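You operate a simulated robot arm through the tools that you are given. There is no shell and no other tool. Be economical: measure what you need, move in short steps, check, and stop when the job is done.

The job below is to be done with a simulated two-armed robot. You get a single attempt, and the scene is never put back.

Task
Carry the waste tray of the delivery table with both arms and set it on the top of the packing table.
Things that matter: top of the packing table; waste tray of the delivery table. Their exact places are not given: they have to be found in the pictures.

Only the result counts: the job must be done as asked and must still hold three seconds after the hand-in. Knocking over, shifting, dropping, spilling or breaking anything else fails it.

Robot
Two 7-joint arms with two-finger parallel grippers on one trunk, on a base that drives. Base frame: it is fixed to the floor where the robot stands at the start and does not move with it; the origin is under the middle of the robot, x ahead of it, y to its left, z up. Readings come in mm, rad, newtons and seconds.
The left shoulder is at the start at [-109, 119, 704], the right one opposite. With the tool pointing down near the work surface each hand reaches from about 100 to 540 mm from the robot's upright axis, wherever it stands, measured 20 degrees to its own side. Places, roughly: top of the packing table [-500, 1700, 800]. Payload 3.43 kg a hand.
The tool frame of a hand sits at the grasp point between the pads (the TCP): z along the fingers, y along the line on which they close. The tips reach 30 mm beyond it. Largest opening 94 mm; finger width 28, thickness 10; the body of the gripper, 50 by 96 mm, starts 55 mm behind the TCP.
Orientation is told as [roll, pitch, yaw] about the base's x, y, z axes, in that order, counted from this pose: with the fingers straight down and closing along the base's y, the tool's x points along the base's -x, its y along +y and its z along -z.

Tools
- The arms move only by the tool jog_arm. It takes "left_targets", "right_targets" or both (then of equal length, played together; a hand with none holds still); each is a list of rows, each an object (a shift or turn left out is 0, a gripper value left out holds the last) with "linear": the shift along the tool's x, y, z in mm, a list of three; "delta_rot": the turn, a rotation vector about the tool's x, y, z in rad, a list of three. In form: [{"linear": [dx, dy, dz], "delta_rot": [ax, ay, az]}, ...]. A call has 1 to 20 rows; each row shifts and turns the commanded pose from where the row before left it, along the tool's axes as they then stand. "left_fingers" and "right_fingers" are, for a hand that has rows, the finger opening in mm, from 0 to 94, set as the call begins (left out, the last holds). Each row takes 0.2 s and may step no farther than 50 mm and 0.15 rad from the row before; otherwise, or with a gripper value out of range, the whole call is refused. Where a pose cannot be reached the arm comes as near as it can. A force on the tool above 40 N (or 10 N above the force at the start of the call, whichever is more), or a blocked arm, ends the call early, and 0.2 s more pass. Each finger travels about 153 mm/s and halts on what it meets, pressing with about 25 N; the grip force reading is that of the motor and also rises with nothing between the fingers. The clock runs only during rows and for 0.2 s after the last one: add rows that do not move to give the fingers time. The reply holds the time, the measured pose of the TCP, the force on the tool along the base axes, the opening and the grip force, in the units named above and with some noise, with the torque about the TCP (base axes, N m) and any sound that the robot's microphone picked up.
- Cameras (640 x 400 px; columns grow to the right, rows downward): "scene" is now at [20.7, 23.8, 1387.1]; the picture's right is [0.41, -0.91, 0.00], its down [-0.85, -0.38, -0.37] and it looks along [0.34, 0.15, -0.93] (base axes); focal length 249 px, centre (320, 200). "left" rides on the left gripper at [76, -14, -102] in its tool frame; the picture's right is [0.18, 0.98, 0.00], its down [-0.75, 0.14, -0.64] and it looks along [-0.63, 0.12, 0.77] (tool axes); focal length 243 px, centre (320, 200). "right" rides on the right gripper at [76, 14, -102] in its tool frame; the picture's right is [-0.18, 0.98, 0.00], its down [-0.75, -0.14, -0.64] and it looks along [-0.63, -0.12, 0.77] (tool axes); focal length 243 px, centre (320, 200).
- camera(camera): a new picture of that camera. It takes no simulated time.
- raise_lower(by): slides the trunk up (or, below 0, down) by that many mm; the arms and the scene camera ride with it, the base frame stays. It gives what a move gives, with no picture.
- drive_base(legs): drives the robot by 1 to 6 legs, each [ahead, left, turn to the left] in mm, mm and rad, along the robot's own axes; the way and the turn of a leg run together, so that a leg with both is an arc; at most 1500 mm and 3.142 rad a leg. The arms and the cameras ride along, it lands a little off, and it stops where it bumps. It gives what a move gives.
- pan_tilt(pan, tilt): turns the head with the scene camera to pan (to the left, within 2.496 rad either way) and tilt (down, from -0.506 to 1.204), counted from straight ahead of the robot. It gives what a move gives.
- point_at(camera, pixels): there is no depth. For up to 12 entries [column, row, z] of the newest picture of that camera ("zoom" is the newest enlarged one), the place [x, y] in the base frame at which the ray of that pixel passes the height z, good to about 3 mm. It takes no simulated time.
- zoom(camera, box): a new picture of the part [left, top, right, bottom] of that camera's present view, enlarged. It takes no simulated time.
- sign_off(): hands the job in; it is judged then, once.

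Work in short steps. Measure before you move; look again where a grasp or a placing could have gone wrong, and mend it. You have 80 turns and 58 pictures in all, those below and enlarged ones among them. Open the grippers and draw the arms clear of the work before you hand the job in, unless the task says otherwise; then end with one line.

The tools are called as name(argument=value, ...) on one line, values as JSON. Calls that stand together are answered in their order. jog_arm: Moves the arms, as the interface text tells. Its arguments: {"type":"object","properties":{"left_targets":{"type":"array"},"left_fingers":{"type":"number"},"right_targets":{"type":"array"},"right_fingers":{"type":"number"}},"required":[]} The other tools are called the same way: raise_lower (by) slides the trunk up or down; drive_base (legs) drives the base; pan_tilt (pan, tilt) turns the head that bears the scene camera; camera (camera) takes a picture; point_at (camera, pixels) gives the place at which the rays of pixels pass given heights; zoom (camera, box) takes an enlarged picture of a part of a camera's view; sign_off () hands the job in.

At the start:

```text
time: 0.0
left_tcp_pos: [289.1, 221.5, 729.3]
left_orientation: [0.001, 0.001, -0.001]
left_ft_force: [-0.4, 0.2, 0.1]
left_torque: [-0.01, -0.01, 0.0]
left_opening: 94.0
left_finger_force: 0.1
right_tcp_pos: [292.2, -61.9, 745.3]
right_orientation: [0.002, 0.0, -0.003]
right_ft_force: [1.4, -0.1, -0.2]
right_torque: [0.0, -0.02, 0.01]
right_opening: 93.9
right_finger_force: 0.1
trunk travel left (down, up): [-125.0, 210.0]
robot x, y, heading: [0.1, -0.4, 0.003]
head pan, tilt: [0.421, 1.187]
```

scene: 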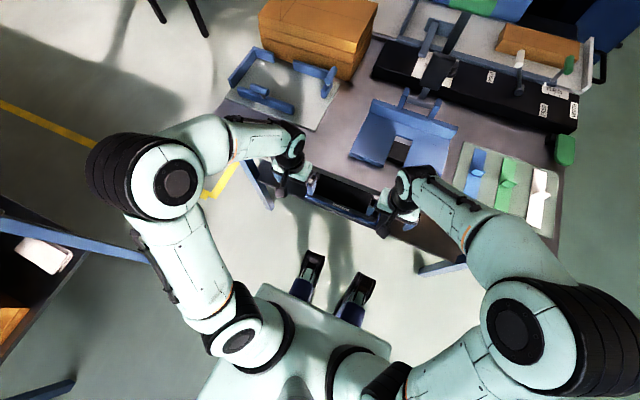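
right: 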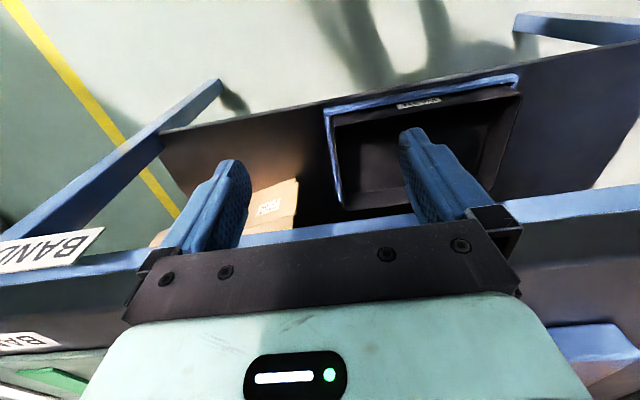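
left: 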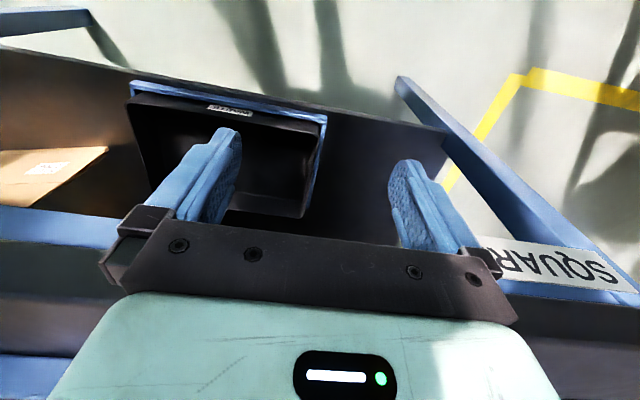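

The pictures show a black tray with a blue rim and a label between the hands, at about (345,195) in the scene picture. I'll enlarge it to read the labels.

zoom(camera="scene", box=[240, 120, 480, 270])

zoom(camera="left", box=[100, 60, 340, 210])

```text
2.67 times, centred on (360, 195) of scene
```

zoom: 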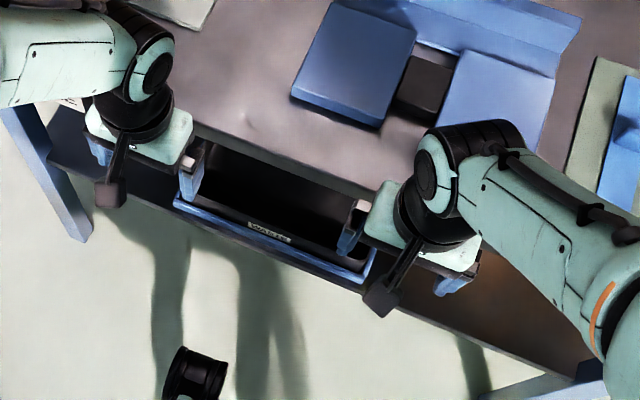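

```text
2.67 times, centred on (220, 135) of left
```

zoom: 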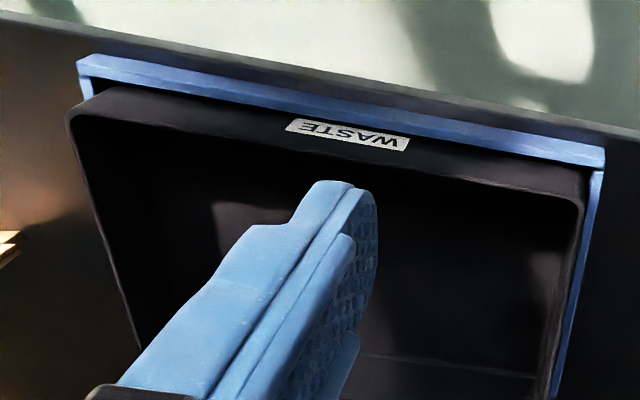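

The tray marked WASTE sits on a lower shelf. I'll spread the hands up and outward to clear the view, then look again.

jog_arm(left_targets=[{"linear": [20, 20, -30]}, {"linear": [20, 30, -30]}, {"linear": [20, 30, -20]}, {"linear": [20, 30, 0]}], right_targets=[{"linear": [20, -20, -30]}, {"linear": [20, -30, -30]}, {"linear": [20, -30, -20]}, {"linear": [20, -30, 0]}])

camera(camera="scene")

camera(camera="left")

camera(camera="right")

```text
time: 1.0
left_tcp_pos: [207.1, 331.5, 809.5]
left_orientation: [-0.001, 0.001, 0.001]
left_ft_force: [-0.2, 0.0, -0.1]
left_torque: [-0.05, 0.01, 0.03]
left_opening: 93.6
left_finger_force: 0.0
right_tcp_pos: [209.0, -172.0, 825.4]
right_orientation: [0.0, 0.0, 0.0]
right_ft_force: [-0.1, -0.6, -0.9]
right_torque: [0.01, -0.02, 0.02]
right_opening: 93.9
right_finger_force: 0.1
trunk travel left (down, up): [-125.0, 210.0]
robot x, y, heading: [-1.8, 1.3, -0.0]
head pan, tilt: [0.421, 1.187]
```

```text
52 pictures are left
```

scene: 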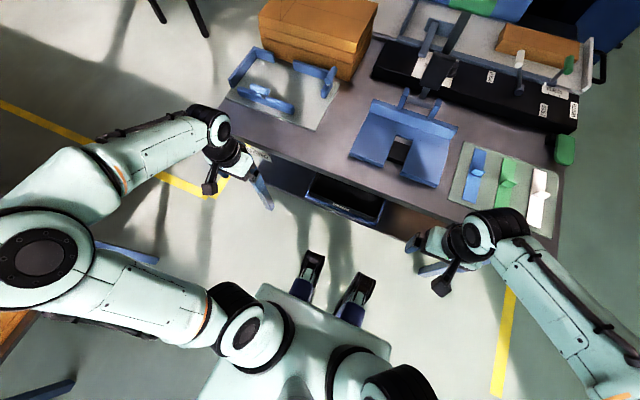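

```text
51 pictures are left
```

left: 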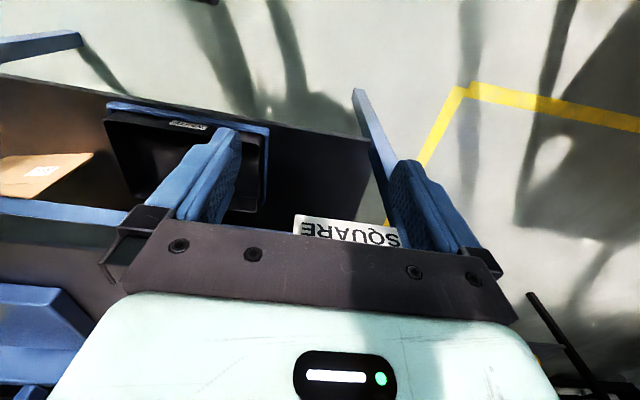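

```text
50 pictures are left
```

right: 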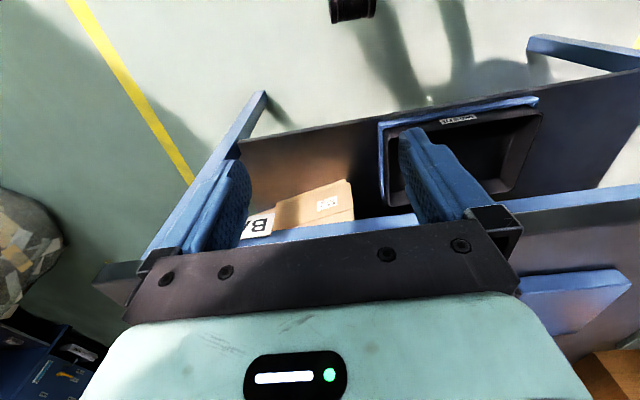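

The tray now shows at about (345,200). I'll enlarge the scene view, and the right hand's view too.

zoom(camera="scene", box=[270, 150, 430, 250])

zoom(camera="right", box=[340, 70, 580, 220])

```text
4.00 times, centred on (350, 200) of scene
```

zoom: 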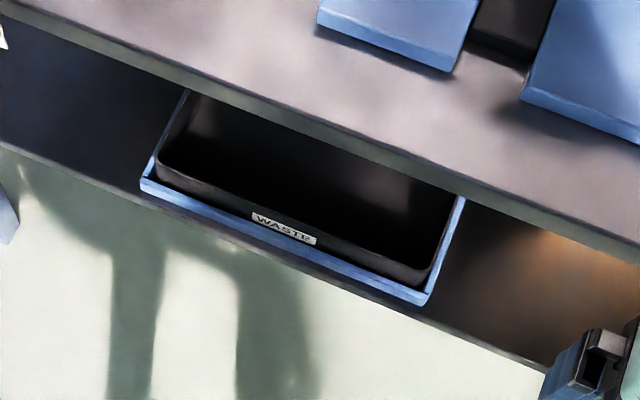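

```text
2.67 times, centred on (460, 145) of right
```

zoom: 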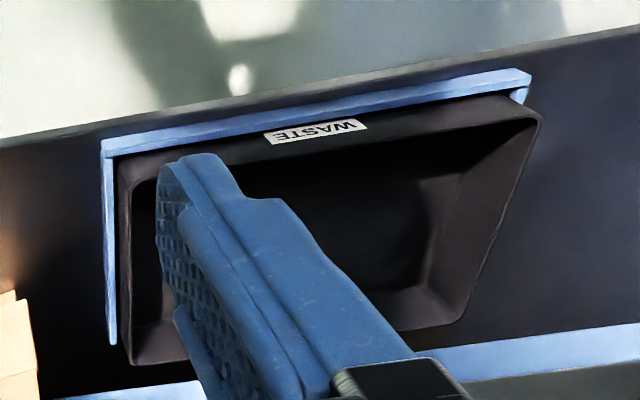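

To find the tray's height I'll intersect rays from the scene and right cameras for the label centre and the tray's front corners.

point_at(camera="scene", pixels=[[341, 207.25, 400], [341, 207.25, 550], [341, 207.25, 700], [308.75, 191, 550], [376.5, 221, 550], [308.75, 191, 650], [376.5, 221, 650], [304, 130, 700], [343, 180, 700], [343, 180, 800]])

point_at(camera="zoom", pixels=[[316, 131, 400], [316, 131, 550], [316, 131, 700], [540, 118, 550], [123, 165, 550], [540, 118, 650], [123, 165, 650]])

```text
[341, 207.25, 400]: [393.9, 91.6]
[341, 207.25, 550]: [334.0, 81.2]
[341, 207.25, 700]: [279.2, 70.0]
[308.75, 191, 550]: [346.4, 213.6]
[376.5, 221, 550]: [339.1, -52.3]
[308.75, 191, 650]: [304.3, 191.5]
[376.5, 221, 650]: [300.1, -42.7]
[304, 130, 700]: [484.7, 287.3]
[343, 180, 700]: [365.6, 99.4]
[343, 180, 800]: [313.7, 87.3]
```

```text
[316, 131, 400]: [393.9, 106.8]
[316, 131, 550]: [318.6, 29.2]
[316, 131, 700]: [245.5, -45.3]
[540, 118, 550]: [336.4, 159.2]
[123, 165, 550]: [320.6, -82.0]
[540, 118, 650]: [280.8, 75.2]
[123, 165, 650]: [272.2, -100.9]
```

The tray's rim comes out at z≈455, its front at x≈385, and it spans y from about -60 to 235. Next I'll look toward the packing table.

pan_tilt(pan=1.86, tilt=0.5)

camera(camera="scene")

```text
time: 2.6
left_tcp_pos: [207.9, 331.5, 808.9]
left_orientation: [0.0, 0.002, 0.0]
left_ft_force: [-0.5, -0.6, -0.4]
left_torque: [-0.01, 0.02, 0.0]
left_opening: 94.0
left_finger_force: 0.0
right_tcp_pos: [211.2, -170.9, 824.9]
right_orientation: [0.0, 0.0, 0.0]
right_ft_force: [0.2, -0.5, 0.9]
right_torque: [-0.03, 0.04, -0.01]
right_opening: 94.3
right_finger_force: 0.1
trunk travel left (down, up): [-125.0, 210.0]
robot x, y, heading: [-0.4, 1.6, -0.001]
head pan, tilt: [1.861, 0.499]
```

```text
47 pictures are left
```

scene: 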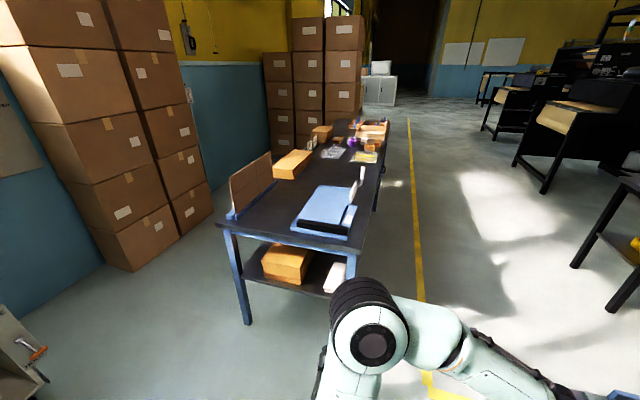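

The packing table is likely the one at (310,200). I'll enlarge it and measure its top.

zoom(camera="scene", box=[200, 100, 440, 250])

point_at(camera="scene", pixels=[[215, 223, 800], [355, 250, 800], [384, 122, 800], [333, 120, 800], [296, 225, 800], [350, 236, 800], [312, 160, 800], [350, 160, 800], [270, 172, 800]])

```text
2.67 times, centred on (320, 175) of scene
```

zoom: 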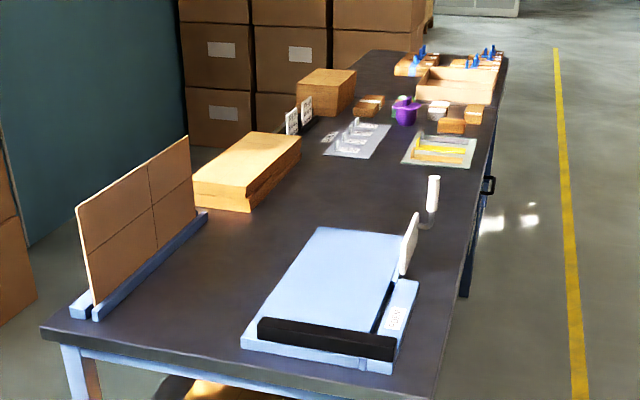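

```text
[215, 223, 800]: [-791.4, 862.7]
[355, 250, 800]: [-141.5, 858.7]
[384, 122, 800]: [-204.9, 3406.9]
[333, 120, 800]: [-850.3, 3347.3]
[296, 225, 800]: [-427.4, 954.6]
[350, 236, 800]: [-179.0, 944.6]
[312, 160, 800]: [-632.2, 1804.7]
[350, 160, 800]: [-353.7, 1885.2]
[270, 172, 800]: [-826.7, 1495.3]
```

The packing table spans x≈-790 to -140 and y≈860 to 3400. There is free top between the blue cutter and the grey fixtures. Back at the tray, I'll lower the left hand and tilt it forward for a side-on look at the tray and the table edge.

jog_arm(left_targets=[{"linear": [0, 0, 47]}, {"linear": [0, 0, 47]}, {"linear": [0, 0, 47]}, {"linear": [0, -20, 40]}, {"linear": [0, -20, 0], "delta_rot": [0, -0.15, 0]}, {"linear": [0, -20, 0], "delta_rot": [0, -0.15, 0]}, {"linear": [0, -20, 0], "delta_rot": [0, -0.15, 0]}, {"linear": [0, 0, 0], "delta_rot": [0, -0.15, 0]}])

pan_tilt(pan=0.1, tilt=1.1)

camera(camera="left")

camera(camera="scene")

```text
time: 4.4
left_tcp_pos: [257.2, 270.2, 616.0]
left_orientation: [-0.001, -0.601, 0.0]
left_ft_force: [-0.2, -0.3, 0.1]
left_torque: [-0.03, -0.02, 0.05]
left_opening: 94.0
left_finger_force: 0.0
left hand out of reach, approached as far as the arm can: row 7, 8
right_tcp_pos: [210.5, -170.6, 824.8]
right_orientation: [0.001, 0.0, 0.0]
right_ft_force: [-0.3, 0.8, 0.0]
right_torque: [0.0, 0.01, 0.02]
right_opening: 93.8
right_finger_force: 0.0
trunk travel left (down, up): [-125.0, 210.0]
robot x, y, heading: [-2.3, -0.4, -0.005]
head pan, tilt: [1.861, 0.499]
```

```text
time: 6.1
left_tcp_pos: [255.6, 271.1, 617.0]
left_orientation: [0.0, -0.598, -0.001]
left_ft_force: [0.1, 0.5, 0.1]
left_torque: [-0.01, -0.02, 0.0]
left_opening: 93.9
left_finger_force: 0.1
right_tcp_pos: [210.4, -170.9, 826.9]
right_orientation: [0.0, 0.001, 0.0]
right_ft_force: [-0.4, -0.2, 0.1]
right_torque: [0.03, 0.0, 0.01]
right_opening: 94.0
right_finger_force: 0.1
trunk travel left (down, up): [-125.0, 210.0]
robot x, y, heading: [-2.5, -0.1, -0.002]
head pan, tilt: [0.099, 1.1]
```

```text
45 pictures are left
```

left: 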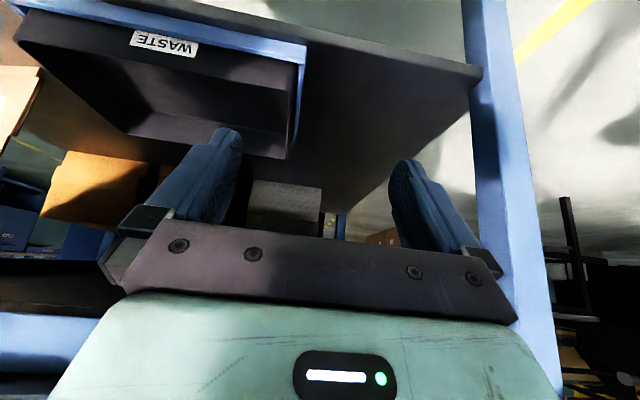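

```text
44 pictures are left
```

scene: 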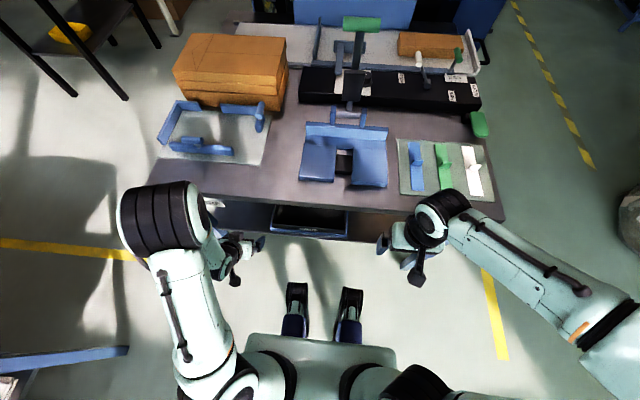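

The left camera now sees the tray, shelf and apron. I'll enlarge both views to measure the tray's corners.

zoom(camera="left", box=[0, 0, 320, 200])

zoom(camera="scene", box=[200, 160, 440, 310])

```text
2.00 times, centred on (160, 100) of left
```

zoom: 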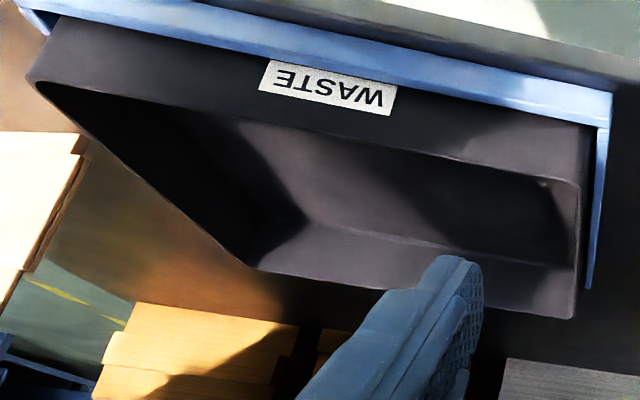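

```text
2.67 times, centred on (320, 235) of scene
```

zoom: 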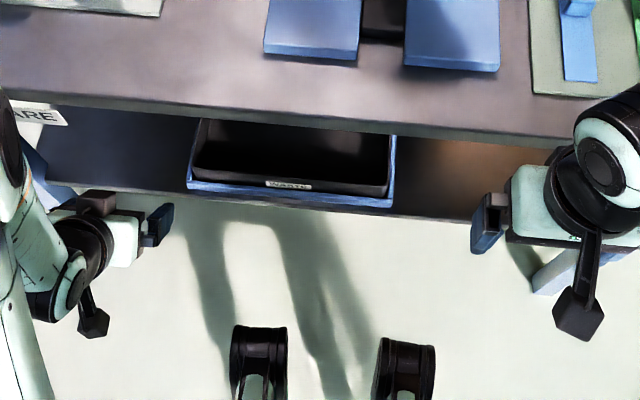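

The whole rim is visible. I'll measure the corners at candidate heights: left zoom (582,185), (572,318), (250,270), (35,80), and scene rim corners (272,227.5) and (345.5,233).

point_at(camera="left", pixels=[[291, 92.5, 400], [291, 92.5, 470], [286, 159, 400], [286, 159, 470], [125, 135, 400], [125, 135, 470], [17.5, 40, 400], [17.5, 40, 470], [164, 43.5, 400], [164, 43.5, 470], [482, 68, 400], [305, 45, 400]])

point_at(camera="scene", pixels=[[272, 227.5, 400], [272, 227.5, 470], [345.5, 233, 400], [345.5, 233, 470], [308, 229.4, 400], [308, 229.4, 470], [320, 208, 750], [320, 203, 800], [220, 199, 800], [270, 231, 400], [347, 237.5, 400], [347, 237.5, 450]])

```text
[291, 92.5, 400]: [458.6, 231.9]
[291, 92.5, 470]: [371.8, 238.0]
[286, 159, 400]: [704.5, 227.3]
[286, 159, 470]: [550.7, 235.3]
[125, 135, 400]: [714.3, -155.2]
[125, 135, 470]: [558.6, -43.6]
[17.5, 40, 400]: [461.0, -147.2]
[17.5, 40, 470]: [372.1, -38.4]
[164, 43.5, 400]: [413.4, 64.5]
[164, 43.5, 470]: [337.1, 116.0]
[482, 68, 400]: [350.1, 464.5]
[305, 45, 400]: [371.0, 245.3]
```

```text
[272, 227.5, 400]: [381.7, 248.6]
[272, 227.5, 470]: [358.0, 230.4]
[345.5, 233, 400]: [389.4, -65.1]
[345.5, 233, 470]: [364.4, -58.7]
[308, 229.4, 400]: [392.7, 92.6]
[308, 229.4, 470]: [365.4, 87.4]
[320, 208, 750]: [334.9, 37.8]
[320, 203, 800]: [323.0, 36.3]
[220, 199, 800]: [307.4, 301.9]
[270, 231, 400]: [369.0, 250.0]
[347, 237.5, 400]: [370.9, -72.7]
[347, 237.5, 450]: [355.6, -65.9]
```

The label triangulates to z≈432, x≈380. The rim is z≈460, about x 378–568 and y -53 to 238, and lies under the table top, whose edge is near x≈330. So the hands must go in tilted from the front. I'll lower the trunk and use the parallax to get the top and apron heights.

raise_lower(by=-120)

camera(camera="scene")

camera(camera="left")

```text
time: 7.6
left_tcp_pos: [266.4, 271.2, 487.9]
left_orientation: [-0.003, -0.572, 0.002]
left_ft_force: [0.2, -0.2, -0.4]
left_torque: [0.02, -0.01, 0.0]
left_opening: 94.0
left_finger_force: 0.0
right_tcp_pos: [209.9, -171.8, 704.7]
right_orientation: [0.001, -0.003, 0.002]
right_ft_force: [0.0, -0.3, 0.3]
right_torque: [0.0, -0.02, 0.01]
right_opening: 94.0
right_finger_force: 0.1
trunk travel left (down, up): [-5.0, 330.0]
robot x, y, heading: [2.0, 0.5, 0.0]
head pan, tilt: [0.099, 1.1]
```

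```text
41 pictures are left
```

scene: 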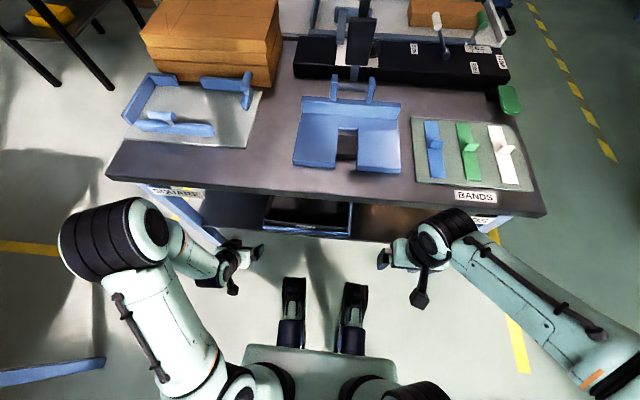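

```text
40 pictures are left
```

left: 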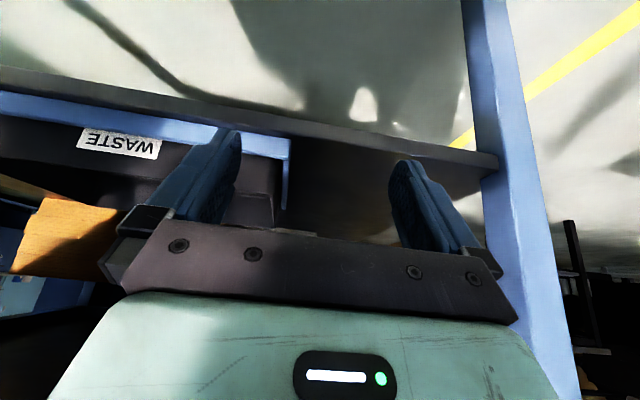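

The table edge at column 320 is now at about row 190, against about row 201 before. I'll enlarge both views for precision and query the positions.

zoom(camera="scene", box=[220, 150, 420, 275])

zoom(camera="left", box=[0, 60, 320, 260])

point_at(camera="scene", pixels=[[320, 190, 700], [320, 190, 750], [320, 190, 800], [475, 196, 650], [475, 196, 700], [475, 196, 750], [480, 219, 600], [480, 219, 650], [480, 219, 700]])

```text
3.20 times, centred on (320, 212) of scene
```

zoom: 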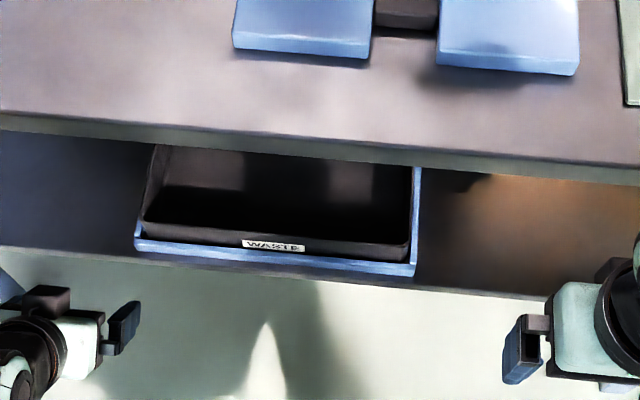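

```text
2.00 times, centred on (160, 160) of left
```

zoom: 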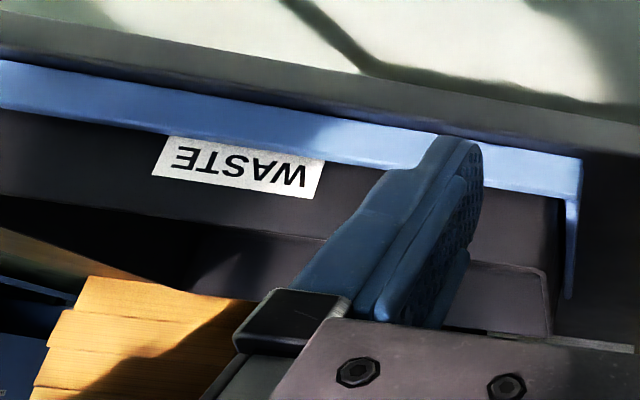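

```text
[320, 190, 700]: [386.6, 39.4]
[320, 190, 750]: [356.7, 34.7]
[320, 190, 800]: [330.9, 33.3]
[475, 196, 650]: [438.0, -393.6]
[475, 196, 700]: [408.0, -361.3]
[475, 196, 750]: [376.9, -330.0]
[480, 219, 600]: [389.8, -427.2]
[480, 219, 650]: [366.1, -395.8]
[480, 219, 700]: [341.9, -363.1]
```

The top edge comes out at z≈800, x≈328. Now I'll recompute the rim from these views: left px (274,195) for the front-left rim corner, (119,142.5) for the label, and scene rim corners (265,219) and (347.5,226).

point_at(camera="left", pixels=[[274, 195, 440], [274, 195, 460], [274, 195, 480], [119, 142.5, 420], [119, 142.5, 440], [119, 128, 400], [119, 128, 420], [119, 108, 400], [119, 108, 420], [290, 143, 400], [290, 143, 420], [498, 160, 400]])

point_at(camera="scene", pixels=[[265, 219, 440], [265, 219, 460], [265, 219, 480], [347.5, 226, 440], [347.5, 226, 460], [347.5, 226, 480], [305.5, 226.7, 420], [305.5, 226.7, 440], [262, 228, 400], [262, 228, 420], [349.5, 235.5, 400], [349.5, 235.5, 420]])

```text
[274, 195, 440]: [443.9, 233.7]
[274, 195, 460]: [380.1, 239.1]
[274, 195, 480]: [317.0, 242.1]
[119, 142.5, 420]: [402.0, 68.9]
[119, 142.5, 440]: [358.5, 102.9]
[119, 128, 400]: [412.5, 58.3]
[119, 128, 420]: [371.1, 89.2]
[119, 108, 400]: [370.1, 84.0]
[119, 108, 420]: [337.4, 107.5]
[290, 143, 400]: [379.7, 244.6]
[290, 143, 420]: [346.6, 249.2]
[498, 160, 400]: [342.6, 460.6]
```

```text
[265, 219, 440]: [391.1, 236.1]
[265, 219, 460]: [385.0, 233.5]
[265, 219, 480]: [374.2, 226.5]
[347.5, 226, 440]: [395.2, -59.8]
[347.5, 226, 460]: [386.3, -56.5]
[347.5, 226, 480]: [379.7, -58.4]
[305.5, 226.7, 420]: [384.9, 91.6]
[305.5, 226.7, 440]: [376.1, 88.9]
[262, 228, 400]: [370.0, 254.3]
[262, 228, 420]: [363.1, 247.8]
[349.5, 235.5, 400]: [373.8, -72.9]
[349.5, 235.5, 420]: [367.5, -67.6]
```

The rim sits at z≈459, with its front at x≈385, sides at y≈236 and -57, and its back at about x 572. The fence top is about z 415 and the shelf about z 393. I'll bring the right hand into the mirrored pose and look at what is on that side.

jog_arm(right_targets=[{"linear": [0, 0, 45]}, {"linear": [0, 0, 45]}, {"linear": [0, 0, 45]}, {"linear": [0, 20, 40]}, {"linear": [0, 20, 0], "delta_rot": [0, -0.15, 0]}, {"linear": [-10, 20, 0], "delta_rot": [0, -0.15, 0]}, {"linear": [-10, 20, 0], "delta_rot": [0, -0.15, 0]}, {"linear": [-10, 0, 0], "delta_rot": [0, -0.15, 0]}])

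camera(camera="right")

```text
time: 9.4
left_tcp_pos: [266.4, 271.5, 487.8]
left_orientation: [0.0, -0.571, -0.001]
left_ft_force: [0.0, 0.5, 0.4]
left_torque: [-0.03, 0.02, 0.01]
left_opening: 94.0
left_finger_force: 0.1
right_tcp_pos: [279.9, -75.8, 538.0]
right_orientation: [0.001, -0.6, -0.002]
right_ft_force: [-0.3, 1.0, 0.0]
right_torque: [0.0, -0.01, 0.01]
right_opening: 94.1
right_finger_force: 0.0
right hand out of reach, approached as far as the arm can: row 6, 7, 8
trunk travel left (down, up): [-5.0, 330.0]
robot x, y, heading: [-1.6, 3.3, 0.001]
head pan, tilt: [0.099, 1.1]
```

```text
37 pictures are left
```

right: 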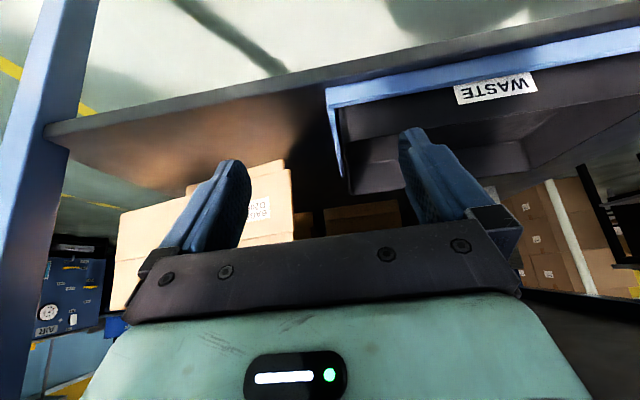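

The carton on the right side shows at (250,200). I'll check its nearest corner against the space the outer finger needs.

point_at(camera="right", pixels=[[290, 170, 393], [290, 170, 460], [293, 240, 393], [197, 187, 460], [338, 95, 412], [347, 190, 459], [348, 135, 459], [342, 175, 412], [50, 135, 393]])

zoom(camera="right", box=[80, 40, 480, 290])

```text
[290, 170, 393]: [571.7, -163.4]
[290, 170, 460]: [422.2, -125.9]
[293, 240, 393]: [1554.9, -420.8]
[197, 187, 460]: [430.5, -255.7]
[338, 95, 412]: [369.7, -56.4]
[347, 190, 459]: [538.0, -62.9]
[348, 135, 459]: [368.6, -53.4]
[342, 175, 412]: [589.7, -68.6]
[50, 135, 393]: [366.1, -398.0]
```

```text
1.60 times, centred on (280, 165) of right
```

zoom: 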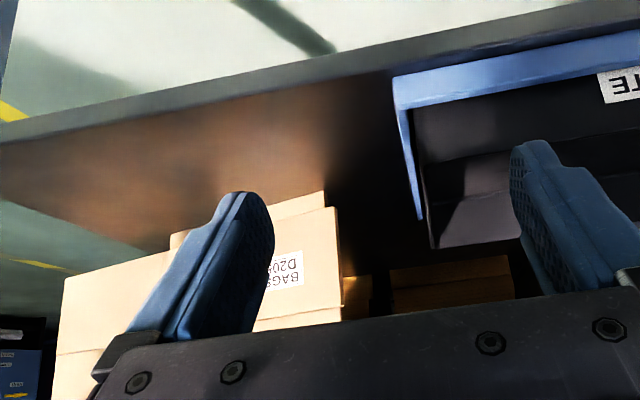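

The carton begins around x≈530, y≤-160, so there is room if the fingers open to about 72 mm. I'll pitch both hands to 0.8, raise the left one, and start forward over the rim.

jog_arm(left_targets=[{"linear": [-10, 0, -13], "delta_rot": [0, -0.115, 0]}, {"linear": [-11, 0, -12], "delta_rot": [0, -0.114, 0]}, {"linear": [-21, -6, 22]}], right_targets=[{"linear": [0, 0, 0], "delta_rot": [0, -0.1, 0]}, {"linear": [0, 0, 0], "delta_rot": [0, -0.1, 0]}, {"linear": [-21, 6, 22]}], left_fingers=74, right_fingers=74)

```text
time: 10.2
left_tcp_pos: [324.6, 279.2, 510.2]
left_orientation: [-0.004, -0.801, -0.001]
left_ft_force: [-0.3, 0.2, 1.3]
left_torque: [0.02, 0.01, -0.01]
left_opening: 73.9
left_finger_force: 0.0
left hand out of reach, approached as far as the arm can: row 1, 2
right_tcp_pos: [333.6, -59.3, 532.0]
right_orientation: [-0.001, -0.802, 0.0]
right_ft_force: [-0.2, 0.0, 0.5]
right_torque: [0.02, -0.01, 0.0]
right_opening: 74.0
right_finger_force: 0.1
right hand out of reach, approached as far as the arm can: row 1, 2
trunk travel left (down, up): [-5.0, 330.0]
robot x, y, heading: [1.0, -1.4, -0.001]
head pan, tilt: [0.099, 1.1]
```

Both hands are now in reach at pitch 0.8. I'll move forward over the tray sides, still above the rim.

jog_arm(left_targets=[{"linear": [-25.3, -11, 26]}, {"linear": [-25.3, -11, 26]}, {"linear": [-25.3, -11, 26]}, {"linear": [-25.3, -10, 26]}], right_targets=[{"linear": [-21, 0, 27]}, {"linear": [-21, 0, 27]}, {"linear": [-21, 1, 27]}, {"linear": [-21, 1, 27]}])

camera(camera="left")

camera(camera="right")

camera(camera="scene")

```text
time: 11.2
left_tcp_pos: [468.6, 235.0, 512.0]
left_orientation: [-0.002, -0.802, 0.001]
left_ft_force: [0.0, 0.4, 0.4]
left_torque: [-0.02, 0.0, 0.0]
left_opening: 73.9
left_finger_force: 0.1
right_tcp_pos: [466.2, -57.6, 518.8]
right_orientation: [-0.001, -0.799, 0.003]
right_ft_force: [-1.4, -0.3, 0.0]
right_torque: [-0.01, 0.0, -0.02]
right_opening: 74.1
right_finger_force: 0.1
trunk travel left (down, up): [-5.0, 330.0]
robot x, y, heading: [0.5, 1.2, -0.005]
head pan, tilt: [0.099, 1.1]
```

```text
35 pictures are left
```

left: 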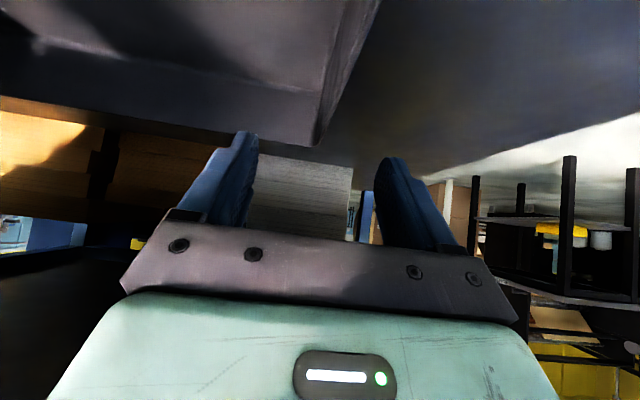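

```text
34 pictures are left
```

right: 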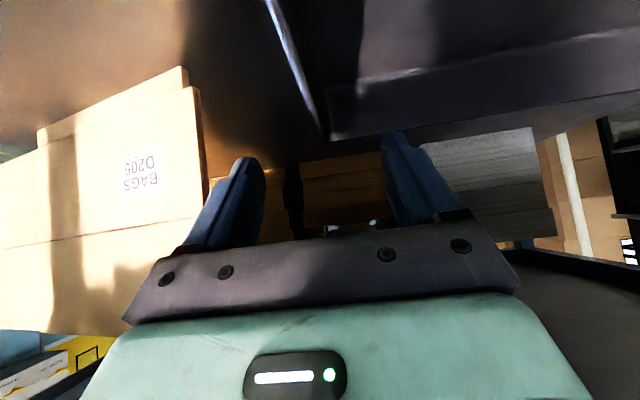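

```text
33 pictures are left
```

scene: 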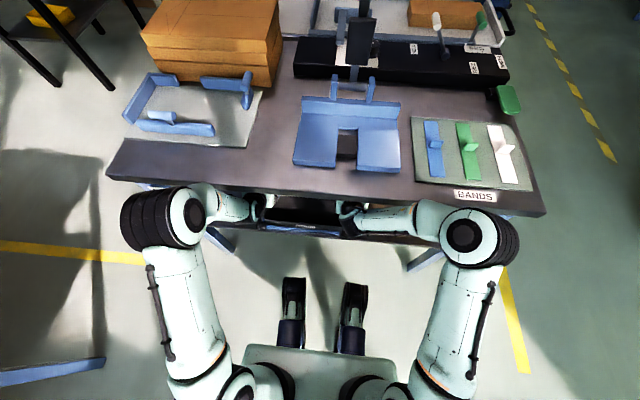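

Both hands straddle the side walls, with the back rim corners at left (315,145) and right (330,138). I'll measure where the walls and the carton are.

point_at(camera="left", pixels=[[315, 145, 459], [343, 80, 459], [325, 95, 395], [318, 95, 459]])

point_at(camera="right", pixels=[[330, 138, 459], [300, 80, 459], [183, 68, 393], [195, 88, 393], [205, 180, 459], [320, 110, 459]])

zoom(camera="left", box=[200, 0, 440, 150])

zoom(camera="right", box=[200, 0, 440, 150])

```text
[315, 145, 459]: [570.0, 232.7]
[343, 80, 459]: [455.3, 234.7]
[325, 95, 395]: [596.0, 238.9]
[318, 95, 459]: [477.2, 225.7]
```

```text
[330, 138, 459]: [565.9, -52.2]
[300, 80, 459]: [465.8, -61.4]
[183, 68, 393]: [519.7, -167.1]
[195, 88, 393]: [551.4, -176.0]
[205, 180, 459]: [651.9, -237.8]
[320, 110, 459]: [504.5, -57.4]
```

```text
2.67 times, centred on (320, 75) of left
```

zoom: 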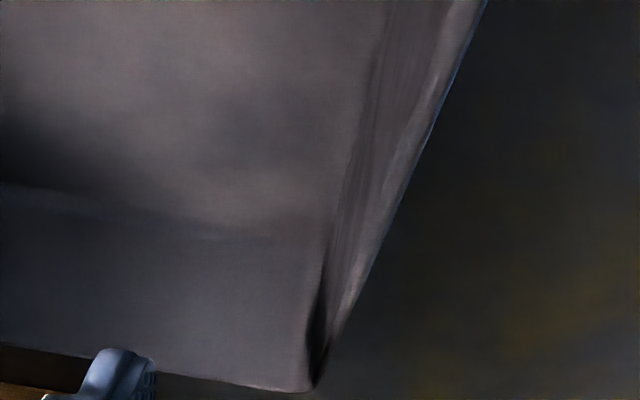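

```text
2.67 times, centred on (320, 75) of right
```

zoom: 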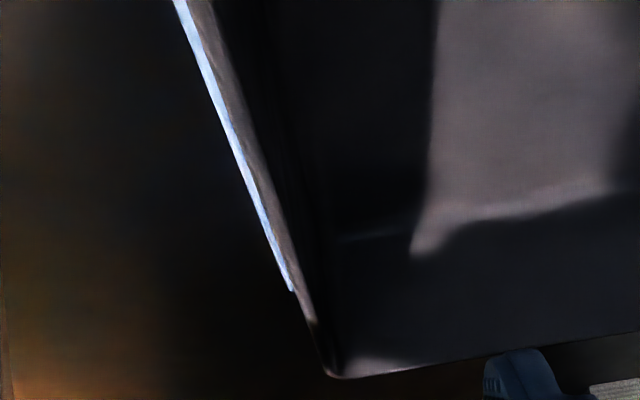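

The walls are at y≈234 and -55, and the carton at (520,-167) stays clear. I'll descend both hands so the TCPs end at z≈452, with the tips just above the fence.

jog_arm(left_targets=[{"linear": [14.3, 0, 13.9]}, {"linear": [14.3, 0, 13.9]}, {"linear": [14.3, 0, 13.9]}, {"linear": [0, 0, 0]}], right_targets=[{"linear": [15.1, 0, 16]}, {"linear": [15.1, 1, 16]}, {"linear": [15.1, 1, 16]}, {"linear": [0, 0, 0]}])

camera(camera="left")

camera(camera="right")

```text
time: 12.2
left_tcp_pos: [467.7, 235.4, 453.4]
left_orientation: [-0.003, -0.804, 0.001]
left_ft_force: [0.2, -0.8, 0.6]
left_torque: [-0.01, -0.01, 0.0]
left_opening: 74.2
left_finger_force: 0.1
right_tcp_pos: [470.2, -55.6, 453.3]
right_orientation: [-0.001, -0.805, 0.0]
right_ft_force: [0.7, 0.6, 1.0]
right_torque: [0.0, 0.01, 0.04]
right_opening: 74.2
right_finger_force: 0.2
trunk travel left (down, up): [-5.0, 330.0]
robot x, y, heading: [1.4, -5.2, 0.001]
head pan, tilt: [0.099, 1.1]
```

```text
30 pictures are left
```

left: 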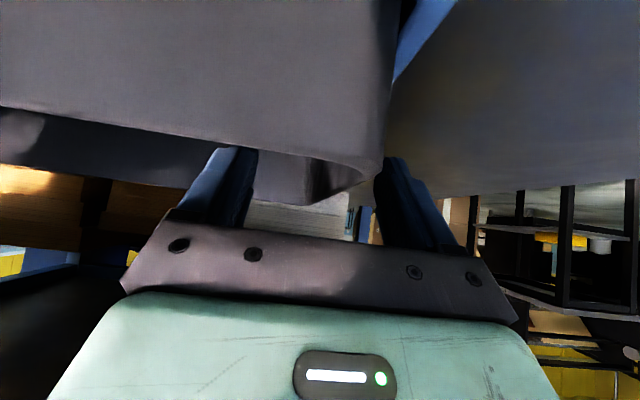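

```text
29 pictures are left
```

right: 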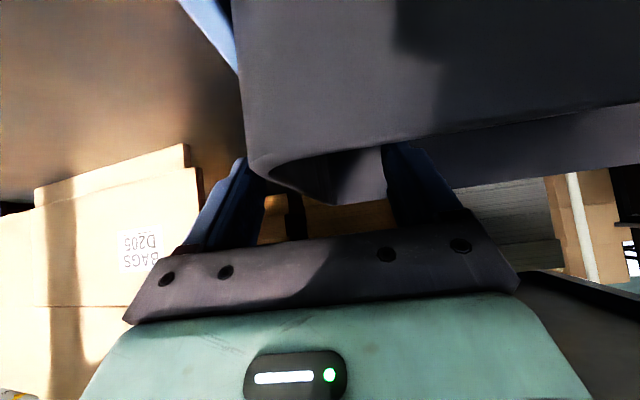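

The walls sit between both finger pairs with no contact force. I'll close the grippers.

jog_arm(left_targets=[{}, {}, {}, {}], right_targets=[{}, {}, {}, {}], left_fingers=0, right_fingers=0)

```text
time: 13.2
left_tcp_pos: [467.5, 238.3, 454.4]
left_orientation: [-0.001, -0.804, 0.003]
left_ft_force: [1.4, 15.8, -0.3]
left_torque: [-0.01, -0.18, -0.25]
left_opening: 8.4
left_finger_force: 24.6
right_tcp_pos: [471.8, -57.7, 453.4]
right_orientation: [-0.008, -0.803, 0.002]
right_ft_force: [1.0, -17.7, 13.4]
right_torque: [0.09, -0.29, 0.44]
right_opening: 8.3
right_finger_force: 25.2
trunk travel left (down, up): [-5.0, 330.0]
robot x, y, heading: [0.7, -2.2, -0.0]
head pan, tilt: [0.099, 1.1]
```

Both hands grip an 8.4 mm wall, with about 16 N of outward side force left over. I'll shift each hand outward 3 mm to relieve it, then lift a little.

jog_arm(left_targets=[{"linear": [0, 3, 0]}, {}], right_targets=[{"linear": [0, -3, 0]}, {}])

```text
time: 13.8
left_tcp_pos: [468.4, 239.3, 455.1]
left_orientation: [-0.004, -0.803, 0.001]
left_ft_force: [-6.2, 9.9, 7.9]
left_torque: [0.04, -0.03, -0.15]
left_opening: 8.5
left_finger_force: 25.1
right_tcp_pos: [469.6, -56.6, 453.4]
right_orientation: [0.0, -0.803, 0.001]
right_ft_force: [3.3, -8.2, 5.3]
right_torque: [-0.04, 0.18, -0.26]
right_opening: 8.5
right_finger_force: 25.4
trunk travel left (down, up): [-5.0, 330.0]
robot x, y, heading: [0.3, 0.7, -0.003]
head pan, tilt: [0.099, 1.1]
```

The side force is lower. I'll lift both hands 40 mm together in small steps.

jog_arm(left_targets=[{"linear": [-7.2, 0.5, -7]}, {"linear": [-7.2, 0.5, -7]}, {"linear": [-7.2, 0.5, -7]}, {"linear": [-7.2, 0.5, -7]}, {}], right_targets=[{"linear": [-7.2, -0.5, -7]}, {"linear": [-7.2, -0.5, -7]}, {"linear": [-7.2, -0.5, -7]}, {"linear": [-7.2, -0.5, -7]}, {}])

camera(camera="left")

zoom(camera="scene", box=[220, 150, 420, 275])

```text
time: 15.0
left_tcp_pos: [468.8, 236.7, 492.0]
left_orientation: [-0.005, -0.798, -0.003]
left_ft_force: [-0.6, -17.7, -1.7]
left_torque: [0.02, -0.46, 0.35]
left_opening: 8.0
left_finger_force: 24.4
right_tcp_pos: [471.4, -57.4, 493.1]
right_orientation: [0.005, -0.799, 0.001]
right_ft_force: [-0.6, 16.8, -2.9]
right_torque: [-0.13, 0.52, -0.51]
right_opening: 8.2
right_finger_force: 24.9
trunk travel left (down, up): [-5.0, 330.0]
robot x, y, heading: [-3.1, -0.2, 0.001]
head pan, tilt: [0.099, 1.1]
```

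```text
28 pictures are left
```

left: 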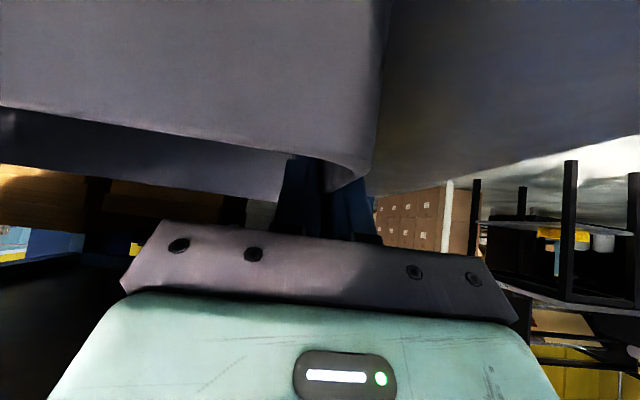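

```text
3.20 times, centred on (320, 212) of scene
```

zoom: 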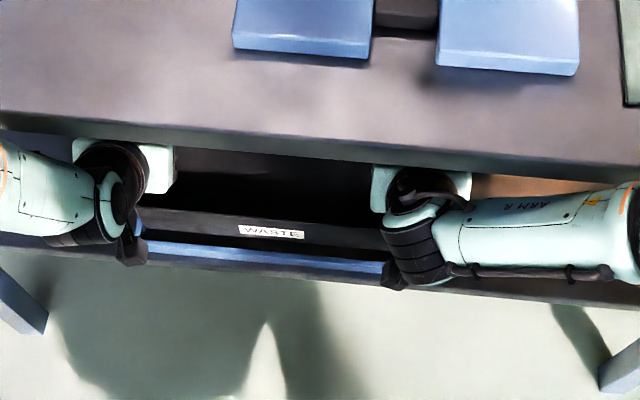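

The tray is up off the shelf: the label has risen clear of the blue fence and both grips hold. The 17 N side force says the hands are commanded slightly too far apart, so I'll ease them in 2 mm each and lift 20 mm more.

jog_arm(left_targets=[{"linear": [-7.2, -1, -7]}, {"linear": [-7.2, -1, -7]}, {}], right_targets=[{"linear": [-7.2, 1, -7]}, {"linear": [-7.2, 1, -7]}, {}])

```text
time: 15.8
left_tcp_pos: [469.3, 238.4, 513.1]
left_orientation: [-0.001, -0.798, -0.004]
left_ft_force: [-2.3, -16.5, -2.2]
left_torque: [0.08, 0.62, -0.07]
left_opening: 8.5
left_finger_force: 25.6
right_tcp_pos: [469.0, -58.0, 510.0]
right_orientation: [-0.001, -0.796, 0.001]
right_ft_force: [1.7, 16.6, -1.4]
right_torque: [0.07, -0.51, -0.55]
right_opening: 8.5
right_finger_force: 25.5
trunk travel left (down, up): [-5.0, 330.0]
robot x, y, heading: [-4.9, -0.8, -0.0]
head pan, tilt: [0.099, 1.1]
```

The lift went well, but about 16 N of outward pull remains. I'll ease the hands in another 2 mm each and read again.

jog_arm(left_targets=[{"linear": [0, -2, 0]}, {}], right_targets=[{"linear": [0, 2, 0]}, {}])

```text
time: 16.4
left_tcp_pos: [468.2, 236.5, 512.4]
left_orientation: [0.002, -0.801, -0.002]
left_ft_force: [-1.4, -8.4, -2.4]
left_torque: [-0.03, 0.14, -0.2]
left_opening: 8.1
left_finger_force: 25.1
right_tcp_pos: [469.3, -58.4, 512.0]
right_orientation: [-0.003, -0.798, 0.0]
right_ft_force: [1.7, 9.1, -2.5]
right_torque: [0.06, -0.11, -0.24]
right_opening: 8.4
right_finger_force: 24.6
trunk travel left (down, up): [-5.0, 330.0]
robot x, y, heading: [-0.2, -2.1, 0.001]
head pan, tilt: [0.099, 1.1]
```

The force is down to 9 N. Before backing out, I'll look behind the robot.

pan_tilt(pan=2.49, tilt=0.75)

camera(camera="scene")

pan_tilt(pan=1.0, tilt=0.6)

camera(camera="scene")

```text
time: 18.6
left_tcp_pos: [468.2, 236.6, 514.6]
left_orientation: [0.001, -0.801, 0.0]
left_ft_force: [-0.5, 8.5, -3.0]
left_torque: [-0.01, -0.26, -0.32]
left_opening: 8.0
left_finger_force: 24.6
right_tcp_pos: [470.3, -58.8, 513.5]
right_orientation: [-0.003, -0.8, 0.001]
right_ft_force: [2.0, -8.2, -2.0]
right_torque: [0.1, 0.35, -0.06]
right_opening: 8.3
right_finger_force: 24.7
trunk travel left (down, up): [-5.0, 330.0]
robot x, y, heading: [-0.7, 3.7, 0.004]
head pan, tilt: [2.491, 0.75]
```

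```text
26 pictures are left
```

scene: 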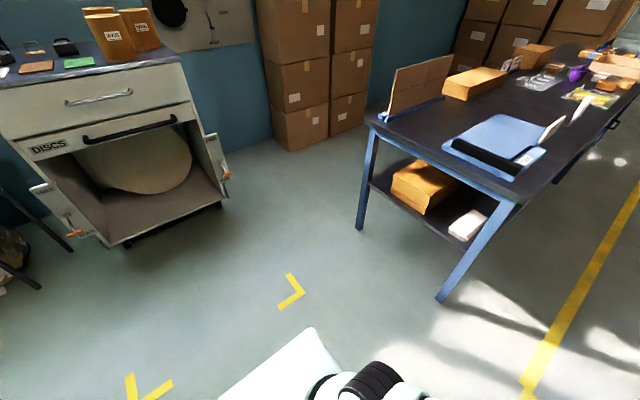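

```text
time: 20.2
left_tcp_pos: [468.1, 237.0, 512.6]
left_orientation: [0.0, -0.801, 0.001]
left_ft_force: [-1.1, 12.1, -3.0]
left_torque: [0.02, 0.0, -0.27]
left_opening: 8.3
left_finger_force: 24.8
right_tcp_pos: [469.2, -59.0, 513.1]
right_orientation: [-0.003, -0.797, 0.002]
right_ft_force: [0.6, -12.5, -1.5]
right_torque: [0.11, 0.06, 0.0]
right_opening: 8.3
right_finger_force: 24.8
trunk travel left (down, up): [-5.0, 330.0]
robot x, y, heading: [0.5, 0.9, -0.001]
head pan, tilt: [1.0, 0.6]
```

```text
25 pictures are left
```

scene: 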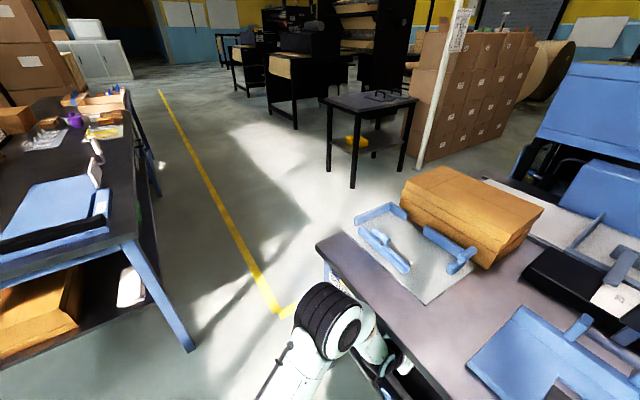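

Behind is clear floor, and the aisle past the packing table is wide open. I'll back straight out 400 mm to draw the tray from under the table top.

drive_base(legs=[[-200, 0, 0], [-220, 0, 0]])

pan_tilt(pan=0.1, tilt=1.0)

camera(camera="scene")

```text
time: 23.1
left_tcp_pos: [49.2, 238.3, 511.9]
left_orientation: [0.001, -0.8, 0.002]
left_ft_force: [-1.2, 17.7, -1.8]
left_torque: [-0.06, 0.23, -0.21]
left_opening: 8.2
left_finger_force: 25.4
right_tcp_pos: [51.2, -56.6, 512.4]
right_orientation: [-0.002, -0.799, 0.001]
right_ft_force: [0.9, -17.1, -2.6]
right_torque: [0.02, -0.19, 0.12]
right_opening: 8.2
right_finger_force: 25.3
trunk travel left (down, up): [-5.0, 330.0]
robot x, y, heading: [-421.8, -0.5, -0.001]
head pan, tilt: [1.0, 0.6]
```

```text
time: 24.3
left_tcp_pos: [49.6, 238.1, 513.6]
left_orientation: [0.001, -0.798, 0.004]
left_ft_force: [0.7, 0.4, -1.9]
left_torque: [-0.03, 0.02, -0.11]
left_opening: 8.2
left_finger_force: 25.2
right_tcp_pos: [51.8, -57.0, 512.6]
right_orientation: [-0.001, -0.798, 0.001]
right_ft_force: [-0.5, -0.3, -2.9]
right_torque: [0.0, 0.04, 0.07]
right_opening: 8.0
right_finger_force: 25.3
trunk travel left (down, up): [-5.0, 330.0]
robot x, y, heading: [-422.2, 1.0, 0.005]
head pan, tilt: [0.099, 1.0]
```

```text
24 pictures are left
```

scene: 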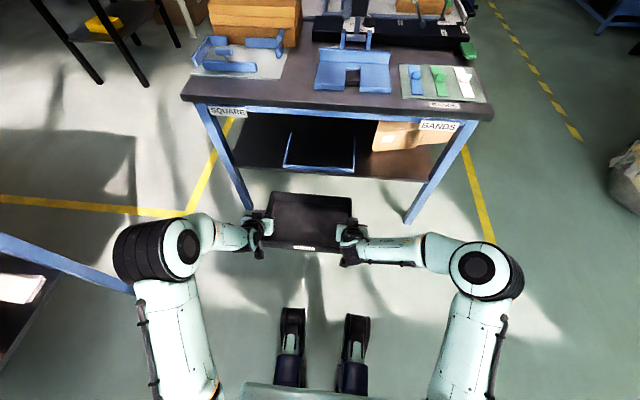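

The tray is out and held level in the scene picture at about (308,220). The empty fence stayed on the shelf. I'll raise the trunk.

raise_lower(by=320)

jog_arm(left_targets=[{"linear": [-14.3, 0, -13.9]}, {"linear": [-14.3, 0, -13.9]}, {"linear": [-14.3, 0, -13.9]}, {"linear": [-14.3, 0, -13.9]}, {}], right_targets=[{"linear": [-14.3, 0, -13.9]}, {"linear": [-14.3, 0, -13.9]}, {"linear": [-14.3, 0, -13.9]}, {"linear": [-14.3, 0, -13.9]}, {}])

```text
time: 27.5
left_tcp_pos: [47.3, 238.9, 831.9]
left_orientation: [0.003, -0.8, 0.004]
left_ft_force: [-0.5, 0.5, -2.3]
left_torque: [-0.03, -0.1, -0.15]
left_opening: 8.4
left_finger_force: 24.9
right_tcp_pos: [50.9, -56.9, 832.2]
right_orientation: [-0.003, -0.799, 0.002]
right_ft_force: [0.5, -1.2, -3.1]
right_torque: [0.02, 0.1, 0.01]
right_opening: 8.3
right_finger_force: 25.3
trunk travel left (down, up): [-325.0, 10.0]
robot x, y, heading: [-421.4, -0.9, 0.001]
head pan, tilt: [0.099, 1.0]
```

```text
time: 28.7
left_tcp_pos: [49.3, 240.4, 911.7]
left_orientation: [-0.002, -0.798, 0.004]
left_ft_force: [0.0, 2.9, -3.1]
left_torque: [0.0, 0.12, -0.17]
left_opening: 8.1
left_finger_force: 24.6
right_tcp_pos: [51.4, -56.0, 911.1]
right_orientation: [-0.003, -0.798, 0.004]
right_ft_force: [-0.2, -3.6, -2.4]
right_torque: [0.06, 0.0, 0.09]
right_opening: 8.4
right_finger_force: 25.0
trunk travel left (down, up): [-325.0, 10.0]
robot x, y, heading: [-418.8, 4.9, 0.002]
head pan, tilt: [0.099, 1.0]
```

The tray is held at z≈911, its bottom near 853. I'll turn left 0.91 rad and drive diagonally through the gap between the tables' corners, starting with half the distance.

drive_base(legs=[[0, 0, 0.906], [650, 0, 0]])

pan_tilt(pan=0.0, tilt=0.75)

camera(camera="scene")

```text
time: 34.6
left_tcp_pos: [73.4, 1035.5, 911.6]
left_orientation: [0.002, -0.797, 0.918]
left_ft_force: [-8.6, 5.6, -2.2]
left_torque: [-0.03, 0.05, -0.26]
left_opening: 8.3
left_finger_force: 24.1
right_tcp_pos: [308.5, 855.5, 911.1]
right_orientation: [-0.002, -0.799, 0.917]
right_ft_force: [8.3, -5.9, -1.4]
right_torque: [0.03, 0.08, 0.13]
right_opening: 8.2
right_finger_force: 25.1
trunk travel left (down, up): [-325.0, 10.0]
robot x, y, heading: [-22.9, 515.1, 0.917]
head pan, tilt: [0.099, 1.0]
```

```text
time: 35.4
left_tcp_pos: [73.7, 1034.9, 912.2]
left_orientation: [0.0, -0.798, 0.918]
left_ft_force: [-0.8, 0.3, -2.1]
left_torque: [0.0, 0.01, -0.17]
left_opening: 8.2
left_finger_force: 24.9
right_tcp_pos: [309.8, 856.7, 910.8]
right_orientation: [-0.005, -0.798, 0.916]
right_ft_force: [0.1, 0.0, -2.4]
right_torque: [-0.01, 0.02, 0.14]
right_opening: 8.5
right_finger_force: 24.8
trunk travel left (down, up): [-325.0, 10.0]
robot x, y, heading: [-18.9, 518.5, 0.917]
head pan, tilt: [0.0, 0.75]
```

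```text
23 pictures are left
```

scene: 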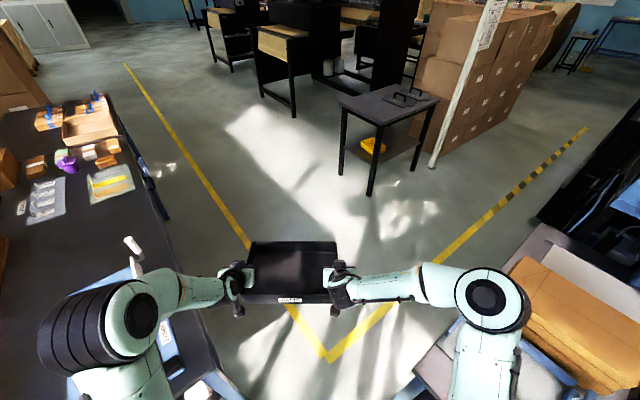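

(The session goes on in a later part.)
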